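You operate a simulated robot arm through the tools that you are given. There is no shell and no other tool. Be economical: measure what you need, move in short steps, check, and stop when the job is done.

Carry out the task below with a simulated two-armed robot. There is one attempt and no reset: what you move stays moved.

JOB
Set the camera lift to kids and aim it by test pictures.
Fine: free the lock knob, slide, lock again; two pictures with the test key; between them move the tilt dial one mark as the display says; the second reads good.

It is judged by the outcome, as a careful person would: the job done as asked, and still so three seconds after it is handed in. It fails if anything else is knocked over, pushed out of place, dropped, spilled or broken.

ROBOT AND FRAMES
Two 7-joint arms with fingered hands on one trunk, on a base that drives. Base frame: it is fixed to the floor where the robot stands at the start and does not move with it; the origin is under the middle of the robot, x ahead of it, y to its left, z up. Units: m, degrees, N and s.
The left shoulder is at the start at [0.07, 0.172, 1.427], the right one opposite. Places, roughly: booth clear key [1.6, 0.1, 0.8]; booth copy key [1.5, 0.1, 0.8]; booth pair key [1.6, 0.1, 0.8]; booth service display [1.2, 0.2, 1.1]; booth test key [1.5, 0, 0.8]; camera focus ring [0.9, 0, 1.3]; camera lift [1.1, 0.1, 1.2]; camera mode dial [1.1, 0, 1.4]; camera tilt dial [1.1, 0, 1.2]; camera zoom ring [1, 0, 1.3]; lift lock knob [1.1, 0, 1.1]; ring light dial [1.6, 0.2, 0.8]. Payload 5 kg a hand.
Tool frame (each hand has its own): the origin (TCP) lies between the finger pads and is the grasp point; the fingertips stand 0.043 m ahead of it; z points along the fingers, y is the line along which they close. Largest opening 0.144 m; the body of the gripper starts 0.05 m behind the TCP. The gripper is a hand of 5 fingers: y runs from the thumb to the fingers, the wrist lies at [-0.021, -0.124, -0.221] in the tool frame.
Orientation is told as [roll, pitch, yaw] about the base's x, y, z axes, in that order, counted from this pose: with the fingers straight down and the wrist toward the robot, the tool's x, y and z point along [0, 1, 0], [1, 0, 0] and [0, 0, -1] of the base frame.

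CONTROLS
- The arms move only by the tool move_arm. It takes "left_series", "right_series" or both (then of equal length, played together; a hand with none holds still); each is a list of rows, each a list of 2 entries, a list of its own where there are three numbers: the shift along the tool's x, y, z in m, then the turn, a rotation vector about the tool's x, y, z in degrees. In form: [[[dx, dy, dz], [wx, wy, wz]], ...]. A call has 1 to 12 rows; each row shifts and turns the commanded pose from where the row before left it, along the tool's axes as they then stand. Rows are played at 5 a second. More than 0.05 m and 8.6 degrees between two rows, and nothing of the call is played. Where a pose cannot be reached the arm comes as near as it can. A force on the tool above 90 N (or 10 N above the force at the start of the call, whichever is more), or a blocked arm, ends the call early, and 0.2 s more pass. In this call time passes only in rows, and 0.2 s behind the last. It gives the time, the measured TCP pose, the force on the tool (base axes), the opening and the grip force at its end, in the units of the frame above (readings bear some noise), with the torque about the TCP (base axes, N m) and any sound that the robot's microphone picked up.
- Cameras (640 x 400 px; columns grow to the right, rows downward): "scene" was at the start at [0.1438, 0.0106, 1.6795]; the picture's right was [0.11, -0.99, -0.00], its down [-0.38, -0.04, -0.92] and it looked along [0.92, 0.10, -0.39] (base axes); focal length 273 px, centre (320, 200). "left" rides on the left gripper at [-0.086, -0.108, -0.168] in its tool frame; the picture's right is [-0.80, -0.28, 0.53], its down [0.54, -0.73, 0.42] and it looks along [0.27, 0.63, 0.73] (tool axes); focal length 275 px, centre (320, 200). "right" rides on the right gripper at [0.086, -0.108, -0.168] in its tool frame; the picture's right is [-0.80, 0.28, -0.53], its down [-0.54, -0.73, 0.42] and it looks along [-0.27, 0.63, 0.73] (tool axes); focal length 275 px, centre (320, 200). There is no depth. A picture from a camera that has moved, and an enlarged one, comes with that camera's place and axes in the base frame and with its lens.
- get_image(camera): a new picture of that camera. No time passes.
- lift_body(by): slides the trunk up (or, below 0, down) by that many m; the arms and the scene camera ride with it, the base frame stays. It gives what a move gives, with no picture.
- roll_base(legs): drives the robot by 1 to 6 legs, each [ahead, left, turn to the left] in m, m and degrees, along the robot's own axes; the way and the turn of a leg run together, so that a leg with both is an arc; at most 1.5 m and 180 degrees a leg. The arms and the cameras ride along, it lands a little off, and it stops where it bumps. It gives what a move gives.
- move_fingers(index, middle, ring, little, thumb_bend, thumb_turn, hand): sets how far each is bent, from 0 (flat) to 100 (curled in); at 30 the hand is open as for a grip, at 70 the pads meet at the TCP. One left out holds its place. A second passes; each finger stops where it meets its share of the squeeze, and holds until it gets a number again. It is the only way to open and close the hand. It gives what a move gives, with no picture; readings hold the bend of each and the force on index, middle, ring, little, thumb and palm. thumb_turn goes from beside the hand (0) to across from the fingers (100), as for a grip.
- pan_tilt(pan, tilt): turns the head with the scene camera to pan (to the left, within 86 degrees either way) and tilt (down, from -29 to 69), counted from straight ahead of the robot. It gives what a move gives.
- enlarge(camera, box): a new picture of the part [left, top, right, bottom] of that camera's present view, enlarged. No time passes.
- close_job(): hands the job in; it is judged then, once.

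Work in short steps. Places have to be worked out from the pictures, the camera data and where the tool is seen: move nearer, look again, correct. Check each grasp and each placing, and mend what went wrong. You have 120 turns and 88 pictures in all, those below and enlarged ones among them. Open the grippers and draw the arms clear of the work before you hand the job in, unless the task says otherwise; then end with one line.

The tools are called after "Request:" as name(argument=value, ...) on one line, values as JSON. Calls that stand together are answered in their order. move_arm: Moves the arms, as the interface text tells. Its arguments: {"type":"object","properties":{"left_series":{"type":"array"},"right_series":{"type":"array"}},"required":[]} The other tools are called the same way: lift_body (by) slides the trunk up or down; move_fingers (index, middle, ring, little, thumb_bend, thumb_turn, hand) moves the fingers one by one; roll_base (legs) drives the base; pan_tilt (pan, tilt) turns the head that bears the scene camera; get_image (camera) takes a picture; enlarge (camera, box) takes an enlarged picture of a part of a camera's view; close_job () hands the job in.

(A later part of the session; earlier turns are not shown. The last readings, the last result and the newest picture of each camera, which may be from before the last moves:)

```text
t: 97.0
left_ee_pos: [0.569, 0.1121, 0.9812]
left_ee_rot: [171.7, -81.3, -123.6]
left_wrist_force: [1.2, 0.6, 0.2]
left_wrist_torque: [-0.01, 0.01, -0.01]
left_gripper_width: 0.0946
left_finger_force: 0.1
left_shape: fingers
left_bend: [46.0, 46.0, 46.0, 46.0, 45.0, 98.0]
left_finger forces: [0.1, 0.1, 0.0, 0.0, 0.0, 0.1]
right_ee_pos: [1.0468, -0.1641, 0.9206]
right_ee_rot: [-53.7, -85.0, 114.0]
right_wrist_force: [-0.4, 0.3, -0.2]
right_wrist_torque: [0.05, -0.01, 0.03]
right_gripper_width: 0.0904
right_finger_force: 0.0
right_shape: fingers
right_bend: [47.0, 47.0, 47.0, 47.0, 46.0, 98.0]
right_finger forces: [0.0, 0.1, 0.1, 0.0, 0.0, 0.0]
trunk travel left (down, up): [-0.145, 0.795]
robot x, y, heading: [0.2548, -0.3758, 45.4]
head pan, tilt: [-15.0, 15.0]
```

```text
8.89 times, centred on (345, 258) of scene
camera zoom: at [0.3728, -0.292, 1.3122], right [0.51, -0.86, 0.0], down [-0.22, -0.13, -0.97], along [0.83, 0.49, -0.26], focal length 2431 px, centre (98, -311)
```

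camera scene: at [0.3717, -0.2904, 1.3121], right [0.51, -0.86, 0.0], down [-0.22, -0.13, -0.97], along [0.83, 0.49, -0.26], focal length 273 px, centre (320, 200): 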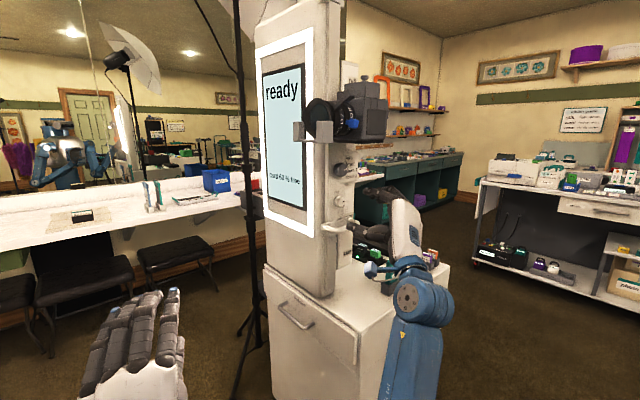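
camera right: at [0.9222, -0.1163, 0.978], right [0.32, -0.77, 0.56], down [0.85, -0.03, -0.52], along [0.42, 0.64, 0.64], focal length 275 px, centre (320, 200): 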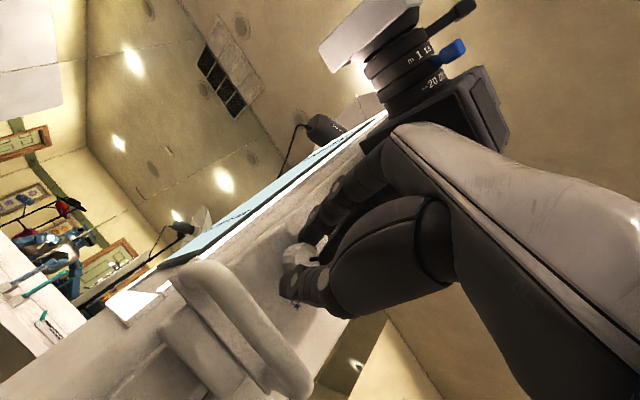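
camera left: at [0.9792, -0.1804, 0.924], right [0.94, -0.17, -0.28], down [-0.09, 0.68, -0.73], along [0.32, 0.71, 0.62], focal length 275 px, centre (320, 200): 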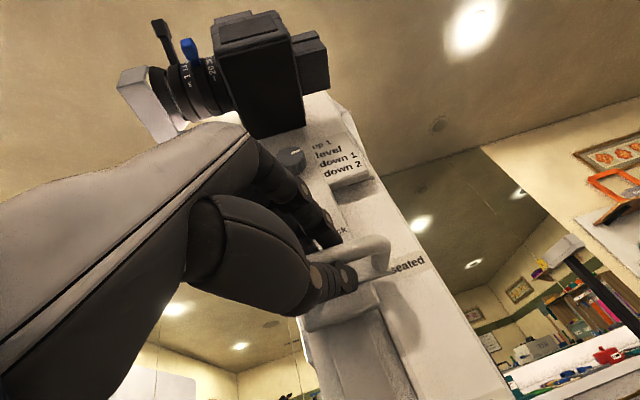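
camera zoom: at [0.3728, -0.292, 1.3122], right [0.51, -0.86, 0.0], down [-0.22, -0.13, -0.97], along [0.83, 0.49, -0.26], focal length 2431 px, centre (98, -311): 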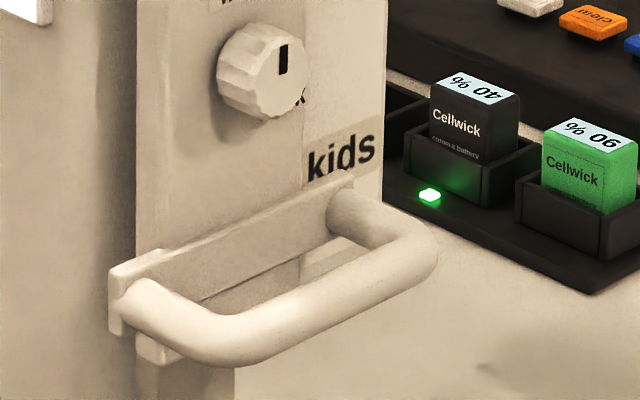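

Now "kids" sits just above the bracket exactly as "seated" did. To relock, I lower the trunk 0.131 m so the known knob-turn geometry repeats, with the right hand brought to the same relative pre-pose.

Request:
move_arm(right_series=[[[0.0172, 0.0388, 0.0042], [0, 0, 0]], [[0.0172, 0.0388, 0.0042], [0, 0, 0]], [[0.0172, 0.0388, 0.0042], [0, 0, 0]], [[0.0172, 0.0388, 0.0042], [0, 0, 0]], [[0.0172, 0.0388, 0.0042], [0, 0, 0]]])

Request:
lift_body(by=-0.131)

Request:
move_fingers(hand="right", index=52, middle=52, ring=52, little=52, thumb_bend=54)

Request:
move_arm(right_series=[[[0, 0, 0], [0, 0, -8.4]], [[0, 0, 0], [0, 0, -8.4]], [[0, 0, 0], [0, 0, -8.4]], [[0, 0, 0], [0, 0, -8.4]], [[0, 0, 0], [0, 0, -8.4]], [[0, 0, 0], [0, 0, -8.4]]])

```text
t: 98.2
left_ee_pos: [0.5714, 0.1126, 0.9795]
left_ee_rot: [171.5, -81.4, -123.5]
left_wrist_force: [-0.2, -0.4, -0.4]
left_wrist_torque: [-0.01, -0.01, 0.04]
left_gripper_width: 0.0943
left_finger_force: 0.1
left_shape: fingers
left_bend: [46.0, 46.0, 46.0, 46.0, 45.0, 98.0]
left_finger forces: [0.0, 0.1, 0.0, 0.1, 0.1, 0.0]
right_ee_pos: [0.9749, -0.0867, 1.1084]
right_ee_rot: [-53.9, -85.1, 114.0]
right_wrist_force: [0.1, -1.2, -0.5]
right_wrist_torque: [0.01, 0.06, 0.0]
right_gripper_width: 0.0909
right_finger_force: 0.1
right_shape: fingers
right_bend: [47.0, 48.0, 47.0, 47.0, 46.0, 98.0]
right_finger forces: [0.1, 0.7, 0.0, 0.0, 0.0, 0.0]
trunk travel left (down, up): [-0.145, 0.795]
robot x, y, heading: [0.2546, -0.3732, 45.1]
head pan, tilt: [-15.0, 15.0]
```

```text
t: 99.8
left_ee_pos: [0.5698, 0.113, 0.85]
left_ee_rot: [171.8, -81.4, -123.7]
left_wrist_force: [0.6, 0.2, 0.6]
left_wrist_torque: [-0.03, -0.05, 0.01]
left_gripper_width: 0.0948
left_finger_force: 0.0
left_shape: fingers
left_bend: [46.0, 46.0, 46.0, 46.0, 45.0, 98.0]
left_finger forces: [0.0, 0.1, 0.0, 0.1, 0.1, 0.0]
right_ee_pos: [0.9751, -0.0845, 0.9778]
right_ee_rot: [-54.0, -84.9, 114.3]
right_wrist_force: [-0.6, 0.4, -0.1]
right_wrist_torque: [-0.01, 0.02, -0.02]
right_gripper_width: 0.0908
right_finger_force: 0.0
right_shape: fingers
right_bend: [47.0, 47.0, 47.0, 47.0, 46.0, 98.0]
right_finger forces: [0.0, 0.1, 0.0, 0.0, 0.0, 0.0]
trunk travel left (down, up): [-0.014, 0.926]
robot x, y, heading: [0.2505, -0.3708, 45.0]
head pan, tilt: [-15.0, 15.0]
```

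```text
t: 100.8
left_ee_pos: [0.5693, 0.1137, 0.8488]
left_ee_rot: [171.9, -81.3, -123.7]
left_wrist_force: [-0.7, -0.2, 0.5]
left_wrist_torque: [0.01, 0.0, -0.01]
left_gripper_width: 0.0945
left_finger_force: 0.0
left_shape: fingers
left_bend: [46.0, 46.0, 46.0, 46.0, 45.0, 98.0]
left_finger forces: [0.0, 0.0, 0.0, 0.0, 0.1, 0.0]
right_ee_pos: [0.9754, -0.0843, 0.9763]
right_ee_rot: [-53.6, -85.0, 114.0]
right_wrist_force: [0.4, 0.5, -0.3]
right_wrist_torque: [0.03, 0.01, 0.03]
right_gripper_width: 0.0684
right_finger_force: 0.0
right_shape: fingers
right_bend: [52.0, 52.0, 52.0, 52.0, 54.0, 98.0]
right_finger forces: [0.0, 0.1, 0.1, 0.1, 0.0, 0.0]
trunk travel left (down, up): [-0.014, 0.926]
robot x, y, heading: [0.2538, -0.3712, 45.7]
head pan, tilt: [-15.0, 15.0]
```

```text
t: 102.2
left_ee_pos: [0.5686, 0.1124, 0.8494]
left_ee_rot: [171.9, -81.4, -123.9]
left_wrist_force: [0.3, 0.0, 0.0]
left_wrist_torque: [0.02, 0.03, -0.01]
left_gripper_width: 0.0948
left_finger_force: 0.0
left_shape: fingers
left_bend: [46.0, 46.0, 46.0, 46.0, 45.0, 98.0]
left_finger forces: [0.0, 0.0, 0.1, 0.0, 0.0, 0.1]
right_ee_pos: [0.9735, -0.0846, 0.9774]
right_ee_rot: [-86.4, -35.3, 148.0]
right_wrist_force: [-0.3, -0.3, 0.8]
right_wrist_torque: [0.02, -0.01, -0.01]
right_gripper_width: 0.0685
right_finger_force: 0.1
right_shape: fingers
right_bend: [52.0, 52.0, 52.0, 52.0, 54.0, 98.0]
right_finger forces: [0.1, 0.0, 0.0, 0.0, 0.0, 0.0]
trunk travel left (down, up): [-0.014, 0.926]
robot x, y, heading: [0.2563, -0.3773, 45.3]
head pan, tilt: [-15.0, 15.0]
```

Same orientation regained. I align laterally and advance half-way, then look.

Request:
move_arm(right_series=[[[-0.004, -0.013, 0.02], [0, 0, 0]], [[0, 0, 0.03], [0, 0, 0]], [[0, 0, 0.025], [0, 0, 0]]])

Request:
get_image(camera="right")

Request:
enlarge(camera="scene", box=[270, 80, 420, 280])

```text
t: 103.0
left_ee_pos: [0.5701, 0.113, 0.8493]
left_ee_rot: [171.9, -81.5, -123.8]
left_wrist_force: [0.9, -0.1, -0.2]
left_wrist_torque: [0.04, 0.0, -0.03]
left_gripper_width: 0.0948
left_finger_force: 0.1
left_shape: fingers
left_bend: [46.0, 46.0, 46.0, 46.0, 45.0, 98.0]
left_finger forces: [0.0, 0.0, 0.1, 0.1, 0.0, 0.0]
right_ee_pos: [1.0213, -0.0259, 0.9682]
right_ee_rot: [-86.4, -35.5, 148.0]
right_wrist_force: [0.6, 0.2, -0.3]
right_wrist_torque: [-0.01, -0.01, 0.01]
right_gripper_width: 0.0682
right_finger_force: 0.0
right_shape: fingers
right_bend: [52.0, 52.0, 52.0, 52.0, 54.0, 98.0]
right_finger forces: [0.1, 0.1, 0.1, 0.1, 0.0, 0.1]
trunk travel left (down, up): [-0.014, 0.926]
robot x, y, heading: [0.2571, -0.3789, 45.4]
head pan, tilt: [-15.0, 15.0]
```

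```text
20 pictures are left
camera right: at [0.9692, -0.1953, 0.8433], right [-0.04, -0.54, 0.84], down [1.0, -0.08, 0.0], along [0.07, 0.84, 0.54], focal length 275 px, centre (320, 200)
```

right: 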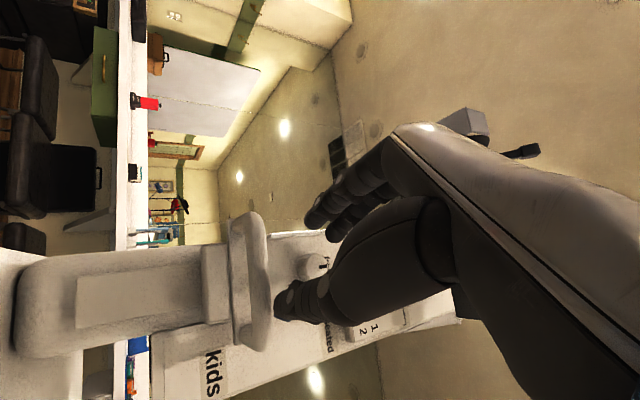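

```text
2.00 times, centred on (345, 180) of scene
camera zoom: at [0.3729, -0.2912, 1.1811], right [0.51, -0.86, 0.0], down [-0.22, -0.13, -0.97], along [0.83, 0.49, -0.26], focal length 547 px, centre (270, 240)
```

zoom: 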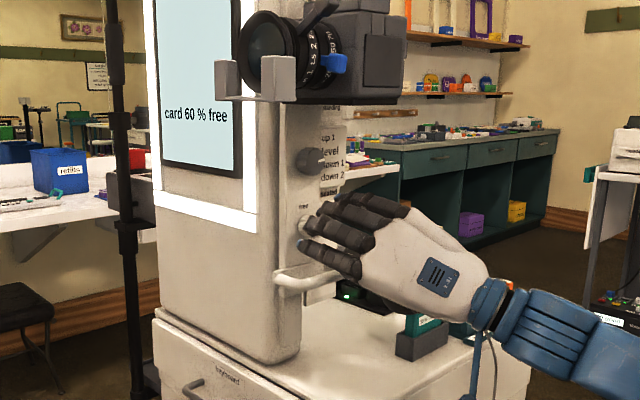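

I zoom the hand view to locate the knob precisely.

Request:
enlarge(camera="right", box=[200, 180, 400, 330])

```text
2.67 times, centred on (300, 255) of right
camera zoom: at [0.9692, -0.1953, 0.8433], right [-0.04, -0.54, 0.84], down [1.0, -0.08, 0.0], along [0.07, 0.84, 0.54], focal length 734 px, centre (373, 53)
```

zoom: 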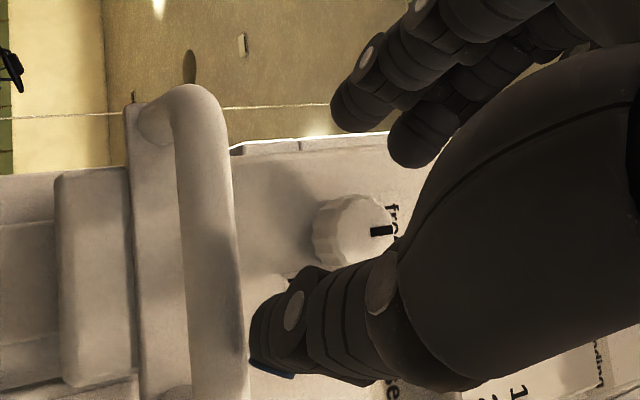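

The knob reads z≈1.00: when I raised the hand earlier its fingers nudged the free carriage up ~3 cm. I retreat, roll palm-down and will lower the handle again.

Request:
move_arm(right_series=[[[0, 0, -0.04], [0, 0, 0]], [[0, 0, -0.04], [0, 0, 0]], [[0, 0, 0], [0, 0, 8.4]], [[0, 0, 0], [0, 0, 8.4]], [[0, 0, 0], [0, 0, 8.4]], [[0, 0, 0], [0, 0, 8.4]], [[0, 0, 0], [0, 0, 8.4]], [[0, 0, 0], [0, 0, 8.4]], [[0.002, -0.029, 0], [0, 0, 0]]])

Request:
move_fingers(hand="right", index=47, middle=47, ring=47, little=47, thumb_bend=46)

Request:
move_arm(right_series=[[[0, 0, 0.035], [0, 0, 0]], [[0, 0, 0.035], [0, 0, 0]], [[0, 0, 0.025], [0, 0, 0]]])

Request:
enlarge(camera="right", box=[180, 150, 480, 350])

```text
t: 105.0
left_ee_pos: [0.5691, 0.1135, 0.8499]
left_ee_rot: [171.8, -81.4, -123.8]
left_wrist_force: [-0.1, 0.6, -0.3]
left_wrist_torque: [0.04, -0.01, 0.0]
left_gripper_width: 0.0946
left_finger_force: 0.1
left_shape: fingers
left_bend: [46.0, 46.0, 46.0, 46.0, 45.0, 98.0]
left_finger forces: [0.0, 0.0, 0.0, 0.1, 0.0, 0.0]
right_ee_pos: [0.9831, -0.0989, 0.9442]
right_ee_rot: [-53.1, -85.1, 113.4]
right_wrist_force: [-0.4, 0.1, 0.3]
right_wrist_torque: [-0.01, -0.01, 0.02]
right_gripper_width: 0.068
right_finger_force: 0.0
right_shape: fingers
right_bend: [52.0, 52.0, 52.0, 52.0, 54.0, 97.0]
right_finger forces: [0.0, 0.1, 0.1, 0.0, 0.0, 0.0]
trunk travel left (down, up): [-0.014, 0.926]
robot x, y, heading: [0.2564, -0.3734, 45.4]
head pan, tilt: [-15.0, 15.0]
```

```text
t: 106.0
left_ee_pos: [0.5685, 0.1133, 0.8502]
left_ee_rot: [171.8, -81.4, -123.6]
left_wrist_force: [0.6, 0.0, -0.3]
left_wrist_torque: [0.03, 0.0, -0.02]
left_gripper_width: 0.0948
left_finger_force: 0.1
left_shape: fingers
left_bend: [46.0, 46.0, 46.0, 46.0, 45.0, 98.0]
left_finger forces: [0.0, 0.1, 0.1, 0.0, 0.1, 0.1]
right_ee_pos: [0.9829, -0.0969, 0.9429]
right_ee_rot: [-53.5, -85.0, 113.8]
right_wrist_force: [-0.7, -0.4, -0.4]
right_wrist_torque: [-0.04, -0.01, 0.0]
right_gripper_width: 0.0906
right_finger_force: 0.0
right_shape: fingers
right_bend: [47.0, 47.0, 47.0, 47.0, 46.0, 97.0]
right_finger forces: [0.0, 0.0, 0.0, 0.0, 0.0, 0.1]
trunk travel left (down, up): [-0.014, 0.926]
robot x, y, heading: [0.2564, -0.3736, 45.5]
head pan, tilt: [-15.0, 15.0]
```

```text
t: 106.8
left_ee_pos: [0.5695, 0.1141, 0.8489]
left_ee_rot: [171.8, -81.4, -123.8]
left_wrist_force: [0.5, 0.5, 0.5]
left_wrist_torque: [0.03, 0.04, 0.01]
left_gripper_width: 0.0947
left_finger_force: 0.1
left_shape: fingers
left_bend: [46.0, 46.0, 46.0, 46.0, 45.0, 98.0]
left_finger forces: [0.0, 0.1, 0.0, 0.0, 0.0, 0.0]
right_ee_pos: [1.0317, -0.0151, 0.9397]
right_ee_rot: [-53.9, -85.0, 114.1]
right_wrist_force: [0.1, -0.1, 0.1]
right_wrist_torque: [0.04, 0.02, 0.01]
right_gripper_width: 0.0909
right_finger_force: 0.1
right_shape: fingers
right_bend: [47.0, 47.0, 47.0, 47.0, 46.0, 97.0]
right_finger forces: [0.0, 0.0, 0.0, 0.1, 0.1, 0.0]
trunk travel left (down, up): [-0.014, 0.926]
robot x, y, heading: [0.256, -0.3752, 45.4]
head pan, tilt: [-15.0, 15.0]
```

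```text
2.00 times, centred on (330, 250) of right
camera zoom: at [0.8779, -0.1251, 0.8339], right [0.41, -0.83, 0.37], down [0.71, 0.04, -0.71], along [0.57, 0.55, 0.61], focal length 551 px, centre (300, 100)
```

zoom: 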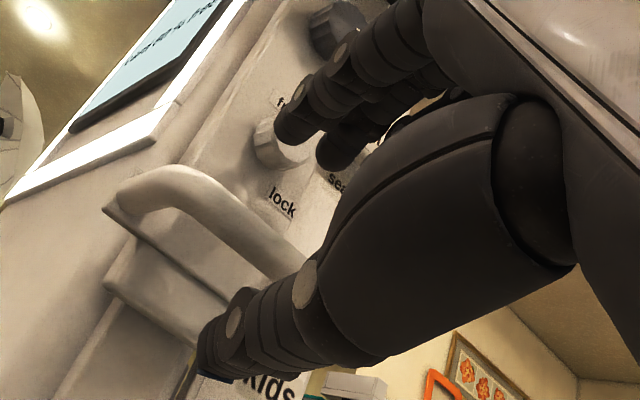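

The bar is in the hand. I close and lower to z≈0.900 as before.

Request:
move_fingers(hand="right", index=69, middle=69, ring=69, little=69, thumb_bend=67)

Request:
move_arm(right_series=[[[0, -0.014, 0], [0, 0, 0]], [[0, -0.014, 0], [0, 0, 0]], [[0, -0.012, 0], [0, 0, 0]], [[0, 0, 0], [0, 0, 0]]])

```text
t: 107.8
left_ee_pos: [0.5701, 0.1145, 0.8494]
left_ee_rot: [171.6, -81.6, -123.6]
left_wrist_force: [-0.3, -0.3, 0.3]
left_wrist_torque: [0.0, -0.01, 0.0]
left_gripper_width: 0.0948
left_finger_force: 0.1
left_shape: fingers
left_bend: [46.0, 46.0, 46.0, 46.0, 45.0, 98.0]
left_finger forces: [0.0, 0.0, 0.0, 0.1, 0.1, 0.1]
right_ee_pos: [1.0326, -0.0146, 0.9396]
right_ee_rot: [-53.3, -85.0, 113.4]
right_wrist_force: [1.4, 0.4, -5.5]
right_wrist_torque: [-0.16, 0.0, -0.04]
right_gripper_width: 0.022
right_finger_force: 2.3
right_shape: fingers
right_bend: [69.0, 69.0, 69.0, 69.0, 64.0, 98.0]
right_finger forces: [0.1, 0.0, 0.0, 0.0, 4.3, 0.0]
trunk travel left (down, up): [-0.014, 0.926]
robot x, y, heading: [0.2567, -0.376, 45.3]
head pan, tilt: [-15.0, 15.0]
```

```text
t: 108.8
left_ee_pos: [0.5696, 0.1137, 0.8491]
left_ee_rot: [172.0, -81.4, -123.9]
left_wrist_force: [-0.5, 0.0, 0.0]
left_wrist_torque: [-0.01, 0.0, 0.03]
left_gripper_width: 0.0946
left_finger_force: 0.1
left_shape: fingers
left_bend: [46.0, 46.0, 46.0, 46.0, 45.0, 98.0]
left_finger forces: [0.0, 0.0, 0.0, 0.0, 0.1, 0.0]
right_ee_pos: [1.0322, -0.0188, 0.9005]
right_ee_rot: [-54.7, -85.0, 114.9]
right_wrist_force: [-0.5, 2.1, 5.8]
right_wrist_torque: [0.25, -0.11, 0.07]
right_gripper_width: 0.0211
right_finger_force: 2.9
right_shape: fingers
right_bend: [65.0, 68.0, 69.0, 69.0, 67.0, 98.0]
right_finger forces: [4.4, 1.9, 0.0, 0.1, 0.0, 0.1]
trunk travel left (down, up): [-0.014, 0.926]
robot x, y, heading: [0.2543, -0.378, 45.1]
head pan, tilt: [-15.0, 15.0]
```

Released now; I retreat straight back, then raise only modestly and check the mark.

Request:
move_fingers(hand="right", index=50, middle=50, ring=50, little=50, thumb_bend=50)

Request:
move_arm(right_series=[[[0, 0.002, -0.04], [0, 0, 0]], [[0, 0, -0.04], [0, 0, 0]], [[0, 0, -0.04], [0, 0, 0]], [[-0.04, 0, 0], [0, 0, 0]], [[-0.04, 0.02, 0], [0, 0, 0]]])

Request:
enlarge(camera="scene", box=[300, 150, 390, 260])

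```text
t: 109.8
left_ee_pos: [0.5701, 0.1135, 0.8503]
left_ee_rot: [171.8, -81.4, -123.8]
left_wrist_force: [-0.7, -0.3, -0.1]
left_wrist_torque: [-0.03, 0.0, 0.0]
left_gripper_width: 0.0948
left_finger_force: 0.1
left_shape: fingers
left_bend: [46.0, 46.0, 46.0, 46.0, 45.0, 98.0]
left_finger forces: [0.0, 0.0, 0.1, 0.0, 0.1, 0.1]
right_ee_pos: [1.031, -0.018, 0.9]
right_ee_rot: [-53.7, -85.0, 113.9]
right_wrist_force: [-0.1, -0.1, 0.3]
right_wrist_torque: [-0.01, -0.01, 0.02]
right_gripper_width: 0.0779
right_finger_force: 0.1
right_shape: fingers
right_bend: [50.0, 50.0, 50.0, 50.0, 50.0, 98.0]
right_finger forces: [0.1, 0.1, 0.0, 0.0, 0.0, 0.0]
trunk travel left (down, up): [-0.014, 0.926]
robot x, y, heading: [0.2544, -0.3771, 45.4]
head pan, tilt: [-15.0, 15.0]
```

```text
t: 111.0
left_ee_pos: [0.5701, 0.1121, 0.8483]
left_ee_rot: [171.9, -81.4, -123.7]
left_wrist_force: [0.7, 0.1, -0.3]
left_wrist_torque: [0.02, -0.03, 0.01]
left_gripper_width: 0.0946
left_finger_force: 0.2
left_shape: fingers
left_bend: [46.0, 46.0, 46.0, 46.0, 45.0, 98.0]
left_finger forces: [0.0, 0.0, 0.0, 0.0, 0.0, 0.1]
right_ee_pos: [1.0405, -0.1594, 0.9355]
right_ee_rot: [-53.4, -84.9, 113.8]
right_wrist_force: [0.1, 0.3, -0.5]
right_wrist_torque: [0.03, 0.03, 0.01]
right_gripper_width: 0.0785
right_finger_force: 0.1
right_shape: fingers
right_bend: [50.0, 50.0, 50.0, 50.0, 50.0, 98.0]
right_finger forces: [0.0, 0.1, 0.1, 0.1, 0.0, 0.0]
trunk travel left (down, up): [-0.014, 0.926]
robot x, y, heading: [0.2553, -0.3742, 45.1]
head pan, tilt: [-15.0, 15.0]
```

```text
3.64 times, centred on (345, 205) of scene
camera zoom: at [0.3726, -0.2916, 1.1811], right [0.51, -0.86, 0.0], down [-0.22, -0.13, -0.97], along [0.83, 0.49, -0.26], focal length 994 px, centre (229, 182)
```

zoom: 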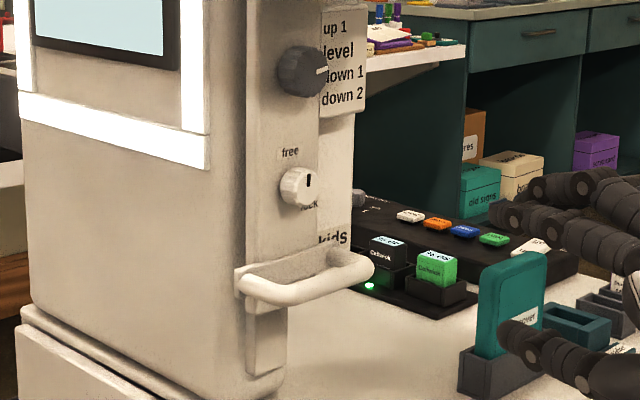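

"kids" is just above the bracket; knob at (1.066,0.054,0.969). I move to its pre-pose, roll, and advance.

Request:
move_arm(right_series=[[[0.04, 0.014, 0.009], [0, 0, 0]], [[0.041, 0.014, 0.009], [0, 0, 0]], [[0, 0.015, 0], [0, 0, 0]], [[0, 0, 0], [0, 0, -8.4]], [[0, 0, 0], [0, 0, -8.4]], [[0, 0, 0], [0, 0, -8.4]], [[0, 0, 0], [0, 0, -8.4]], [[0, 0, 0], [0, 0, -8.4]], [[0, 0, 0], [0, 0, -8.4]]])

Request:
move_arm(right_series=[[[0, 0, 0.04], [0, 0, 0]], [[0, 0, 0.04], [0, 0, 0]], [[0, 0, 0.03], [0, 0, 0]]])

Request:
enlarge(camera="right", box=[200, 150, 440, 330])

```text
t: 113.0
left_ee_pos: [0.5686, 0.1132, 0.8501]
left_ee_rot: [171.9, -81.5, -123.7]
left_wrist_force: [0.2, 0.2, -0.6]
left_wrist_torque: [-0.02, 0.02, -0.03]
left_gripper_width: 0.0946
left_finger_force: 0.1
left_shape: fingers
left_bend: [46.0, 46.0, 46.0, 46.0, 45.0, 98.0]
left_finger forces: [0.0, 0.1, 0.1, 0.0, 0.0, 0.0]
right_ee_pos: [0.9765, -0.1005, 0.9693]
right_ee_rot: [-86.4, -35.3, 148.0]
right_wrist_force: [-0.4, 0.1, 0.0]
right_wrist_torque: [0.02, 0.01, -0.01]
right_gripper_width: 0.078
right_finger_force: 0.1
right_shape: fingers
right_bend: [50.0, 50.0, 50.0, 50.0, 50.0, 97.0]
right_finger forces: [0.1, 0.0, 0.1, 0.0, 0.1, 0.0]
trunk travel left (down, up): [-0.014, 0.926]
robot x, y, heading: [0.2527, -0.3756, 45.3]
head pan, tilt: [-15.0, 15.0]
```

```text
t: 113.8
left_ee_pos: [0.5712, 0.1129, 0.8485]
left_ee_rot: [171.6, -81.5, -123.5]
left_wrist_force: [0.9, 0.7, -0.5]
left_wrist_torque: [0.0, -0.02, 0.02]
left_gripper_width: 0.0948
left_finger_force: 0.1
left_shape: fingers
left_bend: [46.0, 46.0, 46.0, 46.0, 45.0, 98.0]
left_finger forces: [0.0, 0.1, 0.1, 0.1, 0.0, 0.1]
right_ee_pos: [1.0316, -0.0061, 0.9621]
right_ee_rot: [-86.3, -35.5, 148.0]
right_wrist_force: [1.3, -0.4, 0.3]
right_wrist_torque: [-0.01, 0.03, 0.08]
right_gripper_width: 0.0781
right_finger_force: 0.1
right_shape: fingers
right_bend: [50.0, 50.0, 50.0, 50.0, 50.0, 98.0]
right_finger forces: [0.0, 0.0, 0.0, 0.1, 0.0, 0.1]
trunk travel left (down, up): [-0.014, 0.926]
robot x, y, heading: [0.2582, -0.3735, 45.5]
head pan, tilt: [-15.0, 15.0]
```

```text
2.22 times, centred on (320, 240) of right
camera zoom: at [0.9788, -0.1748, 0.838], right [-0.04, -0.54, 0.84], down [1.0, -0.08, 0.0], along [0.07, 0.84, 0.54], focal length 612 px, centre (320, 111)
```

zoom: 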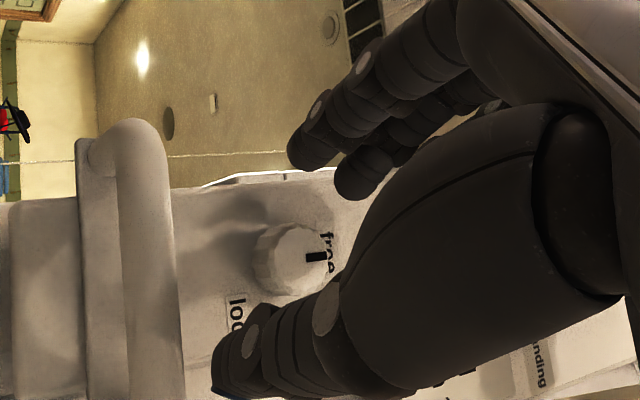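

Good. I correct 1 cm up, advance 2 cm and pinch.

Request:
move_arm(right_series=[[[-0.006, 0.006, 0.012], [0, 0, 0]], [[0, 0, 0.01], [0, 0, 0]]])

Request:
move_fingers(hand="right", index=70, middle=70, ring=70, little=60, thumb_bend=67)

```text
t: 114.4
left_ee_pos: [0.5686, 0.1103, 0.8513]
left_ee_rot: [171.9, -81.3, -123.8]
left_wrist_force: [-0.2, 0.1, 0.3]
left_wrist_torque: [0.0, -0.01, 0.02]
left_gripper_width: 0.0948
left_finger_force: 0.1
left_shape: fingers
left_bend: [46.0, 46.0, 46.0, 46.0, 45.0, 98.0]
left_finger forces: [0.0, 0.1, 0.0, 0.1, 0.0, 0.0]
right_ee_pos: [1.0405, 0.0113, 0.9732]
right_ee_rot: [-86.6, -35.5, 148.2]
right_wrist_force: [-12.0, -16.4, -0.3]
right_wrist_torque: [0.38, -0.31, 0.67]
right_gripper_width: 0.0784
right_finger_force: 9.7
right_shape: fingers
right_bend: [50.0, 50.0, 50.0, 50.0, 50.0, 98.0]
right_finger forces: [0.0, 18.9, 0.1, 0.0, 0.0, 0.0]
trunk travel left (down, up): [-0.014, 0.926]
robot x, y, heading: [0.2579, -0.3774, 45.5]
head pan, tilt: [-15.0, 15.0]
```

```text
t: 115.4
left_ee_pos: [0.5671, 0.1126, 0.8515]
left_ee_rot: [172.3, -81.3, -124.1]
left_wrist_force: [0.0, -0.3, 0.0]
left_wrist_torque: [-0.03, 0.03, -0.01]
left_gripper_width: 0.0946
left_finger_force: 0.0
left_shape: fingers
left_bend: [46.0, 46.0, 46.0, 46.0, 45.0, 98.0]
left_finger forces: [0.1, 0.0, 0.1, 0.0, 0.1, 0.1]
right_ee_pos: [1.0389, 0.0138, 0.9744]
right_ee_rot: [-86.6, -35.4, 148.2]
right_wrist_force: [-11.7, -8.0, 11.8]
right_wrist_torque: [0.62, -0.23, 0.75]
right_gripper_width: 0.0439
right_finger_force: 13.6
right_shape: fingers
right_bend: [56.0, 68.0, 70.0, 60.0, 64.0, 97.0]
right_finger forces: [19.2, 4.9, 0.0, 0.1, 3.8, 0.0]
trunk travel left (down, up): [-0.014, 0.926]
robot x, y, heading: [0.2573, -0.374, 45.4]
head pan, tilt: [-15.0, 15.0]
```

The index pushes harder than the thumb (net push down on the free carriage). I shift the hand 8 mm toward the finger side to balance it, and check the height.

Request:
move_arm(right_series=[[[0, 0.004, 0], [0, 0, 0]], [[0, 0.004, 0], [0, 0, 0]]])

Request:
enlarge(camera="scene", box=[300, 150, 390, 260])

```text
t: 116.0
left_ee_pos: [0.5681, 0.1109, 0.8494]
left_ee_rot: [171.7, -81.3, -123.8]
left_wrist_force: [0.1, -0.3, 0.1]
left_wrist_torque: [-0.04, 0.0, -0.01]
left_gripper_width: 0.0945
left_finger_force: 0.1
left_shape: fingers
left_bend: [46.0, 46.0, 46.0, 46.0, 45.0, 98.0]
left_finger forces: [0.0, 0.0, 0.1, 0.0, 0.1, 0.0]
right_ee_pos: [1.0369, 0.0153, 0.9762]
right_ee_rot: [-86.4, -35.5, 147.9]
right_wrist_force: [-12.5, -19.5, 1.5]
right_wrist_torque: [0.21, -0.07, 0.57]
right_gripper_width: 0.0441
right_finger_force: 15.8
right_shape: fingers
right_bend: [57.0, 69.0, 70.0, 60.0, 63.0, 97.0]
right_finger forces: [21.6, 1.1, 0.1, 0.0, 9.6, 0.0]
trunk travel left (down, up): [-0.014, 0.926]
robot x, y, heading: [0.2522, -0.3739, 45.6]
head pan, tilt: [-15.0, 15.0]
```

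```text
3.64 times, centred on (345, 205) of scene
camera zoom: at [0.3716, -0.2938, 1.1813], right [0.5, -0.86, 0.0], down [-0.22, -0.13, -0.97], along [0.83, 0.49, -0.26], focal length 994 px, centre (229, 182)
```

zoom: 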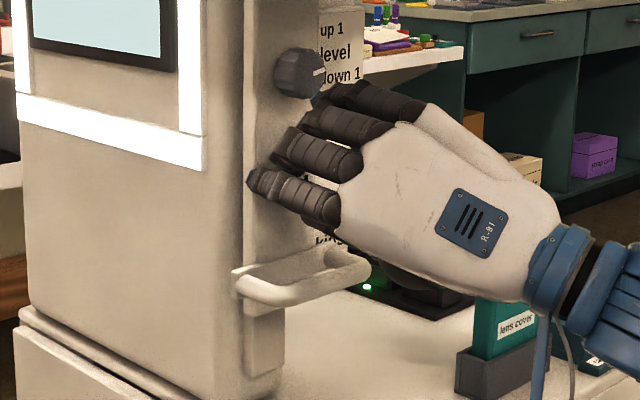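

Height is unchanged and vertical force is near zero. I turn the knob CW in steps.

Request:
move_arm(right_series=[[[0, 0, 0], [0, 0, 7]], [[0, 0, 0], [0, 0, 7]], [[0, 0, 0], [0, 0, 7]], [[0, 0, 0], [0, 0, 7]], [[0, 0, 0], [0, 0, 7]], [[0, 0, 0], [0, 0, 7]]])

Request:
move_arm(right_series=[[[0, 0, 0], [0, 0, 7]], [[0, 0, 0], [0, 0, 7]], [[0, 0, 0], [0, 0, 7]], [[0, 0, 0], [0, 0, 7]], [[0, 0, 0], [0, 0, 7]], [[0, 0, 0], [0, 0, 7]]])

Request:
enlarge(camera="right", box=[220, 140, 400, 300])

```text
t: 117.4
left_ee_pos: [0.5647, 0.1145, 0.8508]
left_ee_rot: [173.6, -81.3, -125.3]
left_wrist_force: [0.4, -0.5, 0.0]
left_wrist_torque: [-0.02, -0.01, 0.01]
left_gripper_width: 0.0947
left_finger_force: 0.0
left_shape: fingers
left_bend: [46.0, 46.0, 46.0, 46.0, 45.0, 98.0]
left_finger forces: [0.1, 0.0, 0.0, 0.0, 0.1, 0.0]
right_ee_pos: [1.0279, 0.0222, 0.9784]
right_ee_rot: [-77.3, -77.1, 138.2]
right_wrist_force: [-55.0, 8.8, -4.9]
right_wrist_torque: [-0.84, -1.44, 2.58]
right_gripper_width: 0.0278
right_finger_force: 33.6
right_shape: fingers
right_bend: [61.0, 65.0, 70.0, 60.0, 67.0, 97.0]
right_finger forces: [52.0, 14.0, 0.2, 0.0, 0.0, 0.0]
trunk travel left (down, up): [-0.014, 0.926]
robot x, y, heading: [0.2556, -0.3757, 45.5]
head pan, tilt: [-15.0, 15.0]
```

```text
t: 118.8
left_ee_pos: [0.5719, 0.1119, 0.8496]
left_ee_rot: [171.6, -81.4, -123.8]
left_wrist_force: [3.0, -0.7, -0.1]
left_wrist_torque: [0.03, -0.03, 0.13]
left_gripper_width: 0.0946
left_finger_force: 0.0
left_shape: fingers
left_bend: [46.0, 46.0, 46.0, 46.0, 45.0, 98.0]
left_finger forces: [0.0, 0.0, 0.0, 0.0, 0.0, 0.0]
right_ee_pos: [1.0428, 0.0122, 0.9721]
right_ee_rot: [83.4, -60.1, -24.6]
right_wrist_force: [-3.7, -0.8, 7.3]
right_wrist_torque: [0.43, -0.27, 0.26]
right_gripper_width: 0.0263
right_finger_force: 6.7
right_shape: fingers
right_bend: [62.0, 67.0, 70.0, 60.0, 66.0, 97.0]
right_finger forces: [5.9, 3.4, 0.0, 0.0, 4.1, 0.0]
trunk travel left (down, up): [-0.014, 0.926]
robot x, y, heading: [0.2538, -0.3744, 45.3]
head pan, tilt: [-15.0, 15.0]
```

```text
2.50 times, centred on (310, 220) of right
camera zoom: at [0.8452, -0.0675, 0.9299], right [0.44, -0.89, -0.12], down [0.28, 0.26, -0.92], along [0.85, 0.38, 0.37], focal length 688 px, centre (345, 150)
```

zoom: 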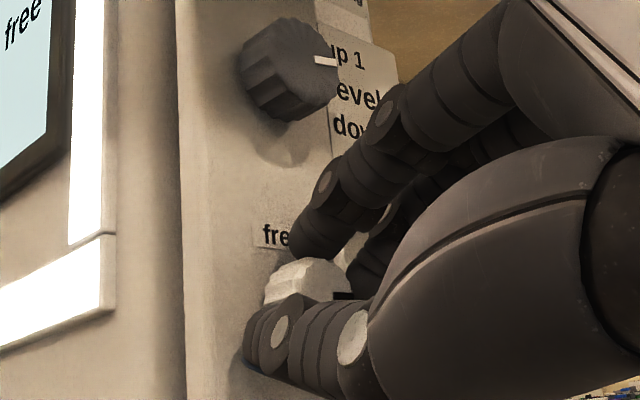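

The pointer looks to be at "lock" (3 o'clock). I add 8° to seat it, then loosen and look.

Request:
move_arm(right_series=[[[0, 0, 0], [0, 0, 8]]])

Request:
move_fingers(hand="right", index=52, middle=52, ring=52, little=52, thumb_bend=52)

Request:
move_arm(right_series=[[[0, 0, -0.035], [0, 0, 0]], [[0, 0, -0.035], [0, 0, 0]], [[0, 0, -0.035], [0, 0, 0]], [[-0.04, 0, -0.03], [0, 0, 0]], [[-0.04, 0, 0], [0, 0, 0]]])

Request:
enlarge(camera="scene", box=[310, 160, 370, 240])

```text
t: 119.2
left_ee_pos: [0.5703, 0.1122, 0.85]
left_ee_rot: [171.9, -81.4, -123.8]
left_wrist_force: [0.2, -0.3, 0.2]
left_wrist_torque: [-0.04, 0.01, 0.01]
left_gripper_width: 0.0948
left_finger_force: 0.1
left_shape: fingers
left_bend: [46.0, 46.0, 46.0, 46.0, 45.0, 98.0]
left_finger forces: [0.1, 0.0, 0.0, 0.0, 0.1, 0.0]
right_ee_pos: [1.0481, 0.0061, 0.9672]
right_ee_rot: [85.0, -53.4, -25.4]
right_wrist_force: [-2.8, 3.2, 2.1]
right_wrist_torque: [0.09, -0.07, 0.14]
right_gripper_width: 0.0315
right_finger_force: 3.8
right_shape: fingers
right_bend: [61.0, 70.0, 70.0, 60.0, 65.0, 97.0]
right_finger forces: [3.8, 0.0, 0.0, 0.0, 3.6, 0.0]
right hand out of reach, approached as far as the arm can: row 1
trunk travel left (down, up): [-0.014, 0.926]
robot x, y, heading: [0.2571, -0.3752, 45.2]
head pan, tilt: [-15.0, 15.0]
```

```text
t: 120.2
left_ee_pos: [0.5699, 0.1134, 0.8486]
left_ee_rot: [171.8, -81.4, -123.9]
left_wrist_force: [0.1, 0.0, -0.4]
left_wrist_torque: [0.08, 0.02, -0.02]
left_gripper_width: 0.0946
left_finger_force: 0.0
left_shape: fingers
left_bend: [46.0, 46.0, 46.0, 46.0, 45.0, 98.0]
left_finger forces: [0.1, 0.0, 0.0, 0.1, 0.0, 0.1]
right_ee_pos: [1.0476, 0.0049, 0.9697]
right_ee_rot: [85.7, -53.2, -26.0]
right_wrist_force: [-0.5, 0.4, -1.3]
right_wrist_torque: [-0.01, 0.01, -0.01]
right_gripper_width: 0.0707
right_finger_force: 0.1
right_shape: fingers
right_bend: [52.0, 52.0, 52.0, 52.0, 52.0, 97.0]
right_finger forces: [0.0, 0.1, 0.0, 0.0, 0.1, 0.0]
trunk travel left (down, up): [-0.014, 0.926]
robot x, y, heading: [0.2551, -0.3774, 45.3]
head pan, tilt: [-15.0, 15.0]
```

```text
t: 121.4
left_ee_pos: [0.57, 0.1131, 0.8491]
left_ee_rot: [171.7, -81.4, -123.4]
left_wrist_force: [0.4, 0.9, 0.1]
left_wrist_torque: [0.04, 0.0, 0.0]
left_gripper_width: 0.0945
left_finger_force: 0.1
left_shape: fingers
left_bend: [46.0, 46.0, 46.0, 46.0, 45.0, 98.0]
left_finger forces: [0.0, 0.0, 0.1, 0.0, 0.0, 0.0]
right_ee_pos: [1.0316, -0.1403, 0.9242]
right_ee_rot: [85.1, -52.3, -25.7]
right_wrist_force: [0.2, 0.6, -0.5]
right_wrist_torque: [0.04, 0.01, 0.01]
right_gripper_width: 0.0712
right_finger_force: 0.0
right_shape: fingers
right_bend: [52.0, 52.0, 52.0, 52.0, 52.0, 98.0]
right_finger forces: [0.1, 0.0, 0.0, 0.0, 0.0, 0.1]
trunk travel left (down, up): [-0.014, 0.926]
robot x, y, heading: [0.2509, -0.3742, 45.4]
head pan, tilt: [-15.0, 15.0]
```

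```text
5.00 times, centred on (340, 200) of scene
camera zoom: at [0.3731, -0.2914, 1.1812], right [0.51, -0.86, 0.0], down [-0.22, -0.13, -0.97], along [0.83, 0.49, -0.26], focal length 1367 px, centre (220, 200)
```

zoom: 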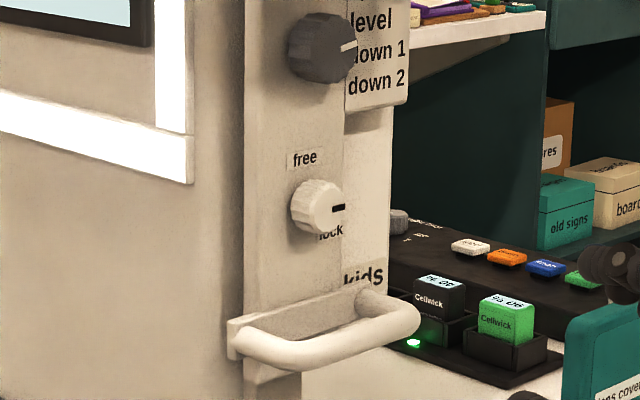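

Lock is back at "lock" with the lift at "kids". Next is the test key, about (1.52, 0.02, 0.8). I fold both hands to fingers-down poses before driving nearer.

Request:
move_arm(left_series=[[[0.02, 0, 0], [8, 0, 0]], [[0.02, 0, 0], [8, 0, 0]], [[0.02, 0, 0], [8, 0, 0]], [[0.02, 0, 0], [8, 0, 0]], [[0.02, 0, 0], [8, 0, 0]], [[0.02, 0, 0], [8, 0, 0]], [[0.02, 0, 0], [8, 0, 0]], [[0.02, 0, 0], [8, 0, 0]], [[0, 0, 0], [8, 0, 0]], [[0, 0, 0], [8, 0, 0]], [[0, 0, 0], [0, 0, 0]], [[0, 0, 0], [0, 0, 0]]], right_series=[[[0, 0, -0.02], [0, 0, -7.6]], [[0, 0, -0.02], [0, 0, -7.6]], [[0, 0, -0.02], [0, 0, -7.6]], [[0, 0, 0], [0, 0, -7.6]], [[0, 0, 0], [0, 0, -7.6]], [[0, 0, 0], [8.4, 0, 0]], [[0, 0, 0], [8.4, 0, 0]], [[0, 0, 0], [8.4, 0, 0]], [[0, 0, 0], [8.4, 0, 0]], [[0, 0, 0], [8.4, 0, 0]], [[0, 0, 0], [8.4, 0, 0]], [[0, 0, 0], [8.4, 0, 0]]])

Request:
lift_body(by=0.4)

```text
t: 124.0
left_ee_pos: [0.5347, 0.2741, 0.8042]
left_ee_rot: [1.2, -18.4, 47.8]
left_wrist_force: [-1.1, -0.2, 0.0]
left_wrist_torque: [-0.01, -0.04, 0.0]
left_gripper_width: 0.0947
left_finger_force: 0.2
left_shape: fingers
left_bend: [46.0, 46.0, 46.0, 46.0, 45.0, 98.0]
left_finger forces: [0.0, 0.0, 0.1, 0.0, 0.1, 0.0]
left hand out of reach, approached as far as the arm can: row 2, 3, 4, 5, 6
right_ee_pos: [1.0001, -0.1931, 0.9299]
right_ee_rot: [-0.6, -28.2, 60.4]
right_wrist_force: [-0.9, -0.1, -0.5]
right_wrist_torque: [-0.03, -0.03, -0.04]
right_gripper_width: 0.0714
right_finger_force: 0.1
right_shape: fingers
right_bend: [52.0, 52.0, 52.0, 52.0, 52.0, 98.0]
right_finger forces: [0.0, 0.0, 0.0, 0.1, 0.0, 0.1]
trunk travel left (down, up): [-0.014, 0.926]
robot x, y, heading: [0.2546, -0.3773, 45.4]
head pan, tilt: [-15.0, 15.0]
```

```text
t: 127.8
left_ee_pos: [0.5368, 0.273, 1.2051]
left_ee_rot: [1.2, -18.4, 47.8]
left_wrist_force: [1.0, -0.5, 0.6]
left_wrist_torque: [0.0, -0.01, 0.01]
left_gripper_width: 0.0946
left_finger_force: 0.1
left_shape: fingers
left_bend: [46.0, 46.0, 46.0, 46.0, 45.0, 98.0]
left_finger forces: [0.1, 0.0, 0.0, 0.0, 0.1, 0.0]
right_ee_pos: [1.0022, -0.1935, 1.3296]
right_ee_rot: [-0.4, -28.2, 60.5]
right_wrist_force: [-0.6, -0.8, 0.8]
right_wrist_torque: [0.01, -0.01, 0.0]
right_gripper_width: 0.0714
right_finger_force: 0.0
right_shape: fingers
right_bend: [52.0, 52.0, 52.0, 52.0, 52.0, 98.0]
right_finger forces: [0.1, 0.0, 0.0, 0.0, 0.0, 0.1]
trunk travel left (down, up): [-0.414, 0.526]
robot x, y, heading: [0.257, -0.3716, 45.4]
head pan, tilt: [-15.0, 15.0]
```

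I finish levelling both tools and tuck them in (right hand to the right, left hand back).

Request:
move_arm(left_series=[[[0, 0, 0], [6, 0, 0]], [[0, 0, 0], [6, 0, 0]], [[0, 0, 0], [6, 0, 0]], [[0, -0.045, 0], [0, 0, 0]], [[0, -0.045, 0], [0, 0, 0]], [[0, -0.045, 0], [0, 0, 0]], [[0.03, -0.03, 0], [0, 0, 0]]], right_series=[[[-0.045, 0, 0], [7, 0, 0]], [[-0.045, 0, 0], [7, 0, 0]], [[-0.045, 0, 0], [7, 0, 0]], [[-0.045, 0, 0], [7, 0, 0]], [[-0.02, -0.045, 0], [0, 0, 0]], [[0, -0.045, 0], [0, 0, 0]], [[0, -0.045, 0], [0, 0, 0]]])

Request:
roll_base(legs=[[0.34, -0.365, 0], [0, 0, 12]])

Request:
pan_tilt(pan=-30, tilt=40)

Request:
get_image(camera="scene")

```text
t: 129.6
left_ee_pos: [0.4258, 0.1952, 1.2133]
left_ee_rot: [1.2, 0.0, 48.3]
left_wrist_force: [1.5, 0.7, -0.6]
left_wrist_torque: [-0.11, 0.09, 0.01]
left_gripper_width: 0.0947
left_finger_force: 0.1
left_shape: fingers
left_bend: [46.0, 46.0, 46.0, 46.0, 45.0, 98.0]
left_finger forces: [0.0, 0.1, 0.0, 0.0, 0.0, 0.0]
left hand out of reach, approached as far as the arm can: row 6, 7
right_ee_pos: [1.0518, -0.3604, 1.3646]
right_ee_rot: [-1.5, -4.4, 59.8]
right_wrist_force: [0.5, 0.5, -1.4]
right_wrist_torque: [-0.09, 0.12, 0.1]
right_gripper_width: 0.0715
right_finger_force: 0.0
right_shape: fingers
right_bend: [52.0, 52.0, 52.0, 52.0, 52.0, 98.0]
right_finger forces: [0.1, 0.0, 0.0, 0.0, 0.1, 0.0]
right hand out of reach, approached as far as the arm can: row 3, 4, 5, 6, 7
trunk travel left (down, up): [-0.414, 0.526]
robot x, y, heading: [0.2536, -0.377, 45.4]
head pan, tilt: [-15.0, 15.0]
stopped in row 7 (right hand): the arm was blocked; the commanded pose is now the measured one
```

```text
t: 133.3
left_ee_pos: [0.7985, 0.2047, 1.2156]
left_ee_rot: [1.3, -0.3, 60.5]
left_wrist_force: [-0.5, 0.1, 0.4]
left_wrist_torque: [-0.04, 0.02, 0.04]
left_gripper_width: 0.0948
left_finger_force: 0.1
left_shape: fingers
left_bend: [46.0, 46.0, 46.0, 46.0, 45.0, 98.0]
left_finger forces: [0.0, 0.0, 0.0, 0.1, 0.0, 0.0]
right_ee_pos: [1.5293, -0.2058, 1.3673]
right_ee_rot: [-1.6, -4.6, 72.1]
right_wrist_force: [-1.0, 0.1, 0.3]
right_wrist_torque: [-0.03, -0.02, -0.02]
right_gripper_width: 0.0711
right_finger_force: 0.0
right_shape: fingers
right_bend: [52.0, 52.0, 52.0, 52.0, 52.0, 98.0]
right_finger forces: [0.0, 0.0, 0.0, 0.0, 0.0, 0.1]
trunk travel left (down, up): [-0.414, 0.526]
robot x, y, heading: [0.7583, -0.3883, 57.7]
head pan, tilt: [-15.0, 15.0]
```

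```text
t: 134.2
left_ee_pos: [0.7972, 0.2052, 1.2149]
left_ee_rot: [1.2, -0.4, 60.6]
left_wrist_force: [0.4, -0.5, 1.1]
left_wrist_torque: [-0.04, -0.03, 0.02]
left_gripper_width: 0.0944
left_finger_force: 0.0
left_shape: fingers
left_bend: [46.0, 46.0, 46.0, 46.0, 45.0, 98.0]
left_finger forces: [0.0, 0.0, 0.0, 0.0, 0.0, 0.0]
right_ee_pos: [1.5279, -0.2042, 1.3679]
right_ee_rot: [-1.6, -4.6, 72.3]
right_wrist_force: [-0.3, 0.0, 0.6]
right_wrist_torque: [0.01, 0.0, 0.04]
right_gripper_width: 0.0715
right_finger_force: 0.2
right_shape: fingers
right_bend: [52.0, 52.0, 52.0, 52.0, 52.0, 98.0]
right_finger forces: [0.0, 0.1, 0.0, 0.1, 0.0, 0.0]
trunk travel left (down, up): [-0.414, 0.526]
robot x, y, heading: [0.7557, -0.3876, 57.5]
head pan, tilt: [-30.0, 40.0]
```

```text
11 pictures are left
camera scene: at [0.8598, -0.3027, 1.5417], right [0.47, -0.88, 0.0], down [-0.57, -0.3, -0.77], along [0.68, 0.36, -0.64], focal length 273 px, centre (320, 200)
```

scene: 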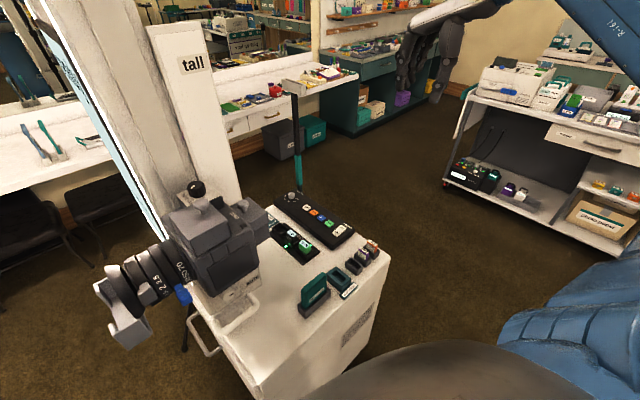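

I can see the keys: green "test" ≈ (1.57, 0.03, 0.78). I make a pointing hand (index out, others curled) and move the hand above the key.

Request:
move_fingers(hand="right", index=48, middle=100, ring=100, little=100, thumb_bend=30, thumb_turn=0)

Request:
move_arm(right_series=[[[0, 0.022, 0.039], [4.4, 0, 0]], [[0, 0.022, 0.039], [0, 0, 0]], [[0, 0.022, 0.039], [0, 0, 0]], [[0, 0.022, 0.039], [0, 0, 0]], [[0, 0.022, 0.039], [0, 0, 0]], [[0, 0.022, 0.039], [0, 0, 0]], [[0, 0.022, 0.039], [0, 0, 0]], [[0, 0.022, 0.039], [0, 0, 0]], [[0, 0.022, 0.039], [0, 0, 0]]])

Request:
get_image(camera="right")

```text
t: 135.2
left_ee_pos: [0.798, 0.2045, 1.2159]
left_ee_rot: [1.2, -0.4, 60.5]
left_wrist_force: [-0.2, 0.1, -0.7]
left_wrist_torque: [0.03, 0.02, 0.01]
left_gripper_width: 0.0947
left_finger_force: 0.1
left_shape: fingers
left_bend: [46.0, 46.0, 46.0, 46.0, 45.0, 98.0]
left_finger forces: [0.1, 0.1, 0.0, 0.1, 0.0, 0.0]
right_ee_pos: [1.5279, -0.2061, 1.3679]
right_ee_rot: [-1.5, -4.7, 72.2]
right_wrist_force: [-0.7, -0.7, -0.2]
right_wrist_torque: [0.02, -0.01, 0.01]
right_gripper_width: 0.1942
right_finger_force: 0.0
right_shape: fingers
right_bend: [48.0, 100.0, 100.0, 100.0, 30.0, 0.0]
right_finger forces: [0.1, 0.1, 0.1, 0.0, 0.0, 0.0]
trunk travel left (down, up): [-0.414, 0.526]
robot x, y, heading: [0.754, -0.3844, 57.7]
head pan, tilt: [-30.0, 40.0]
```

```text
t: 137.2
left_ee_pos: [0.7994, 0.2076, 1.2151]
left_ee_rot: [1.3, -0.2, 60.5]
left_wrist_force: [-0.1, 0.2, -0.8]
left_wrist_torque: [-0.06, 0.08, -0.03]
left_gripper_width: 0.0947
left_finger_force: 0.0
left_shape: fingers
left_bend: [46.0, 46.0, 46.0, 46.0, 45.0, 98.0]
left_finger forces: [0.0, 0.0, 0.1, 0.0, 0.0, 0.1]
right_ee_pos: [1.5989, -0.0127, 1.0176]
right_ee_rot: [-1.7, -0.3, 72.0]
right_wrist_force: [-0.6, 0.6, -0.1]
right_wrist_torque: [-0.08, 0.05, 0.02]
right_gripper_width: 0.1944
right_finger_force: 0.1
right_shape: fingers
right_bend: [48.0, 100.0, 100.0, 100.0, 30.0, 0.0]
right_finger forces: [0.1, 0.1, 0.0, 0.0, 0.0, 0.0]
trunk travel left (down, up): [-0.414, 0.526]
robot x, y, heading: [0.7576, -0.3832, 57.6]
head pan, tilt: [-30.0, 40.0]
```

```text
10 pictures are left
camera right: at [1.4789, -0.0873, 1.1819], right [0.83, 0.03, 0.56], down [0.3, -0.86, -0.41], along [0.47, 0.51, -0.72], focal length 275 px, centre (320, 200)
```

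right: 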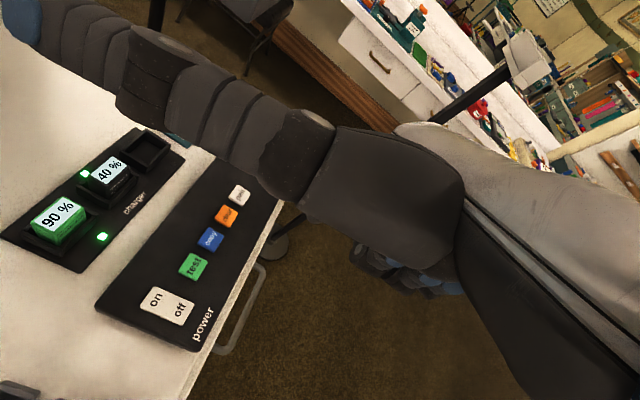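

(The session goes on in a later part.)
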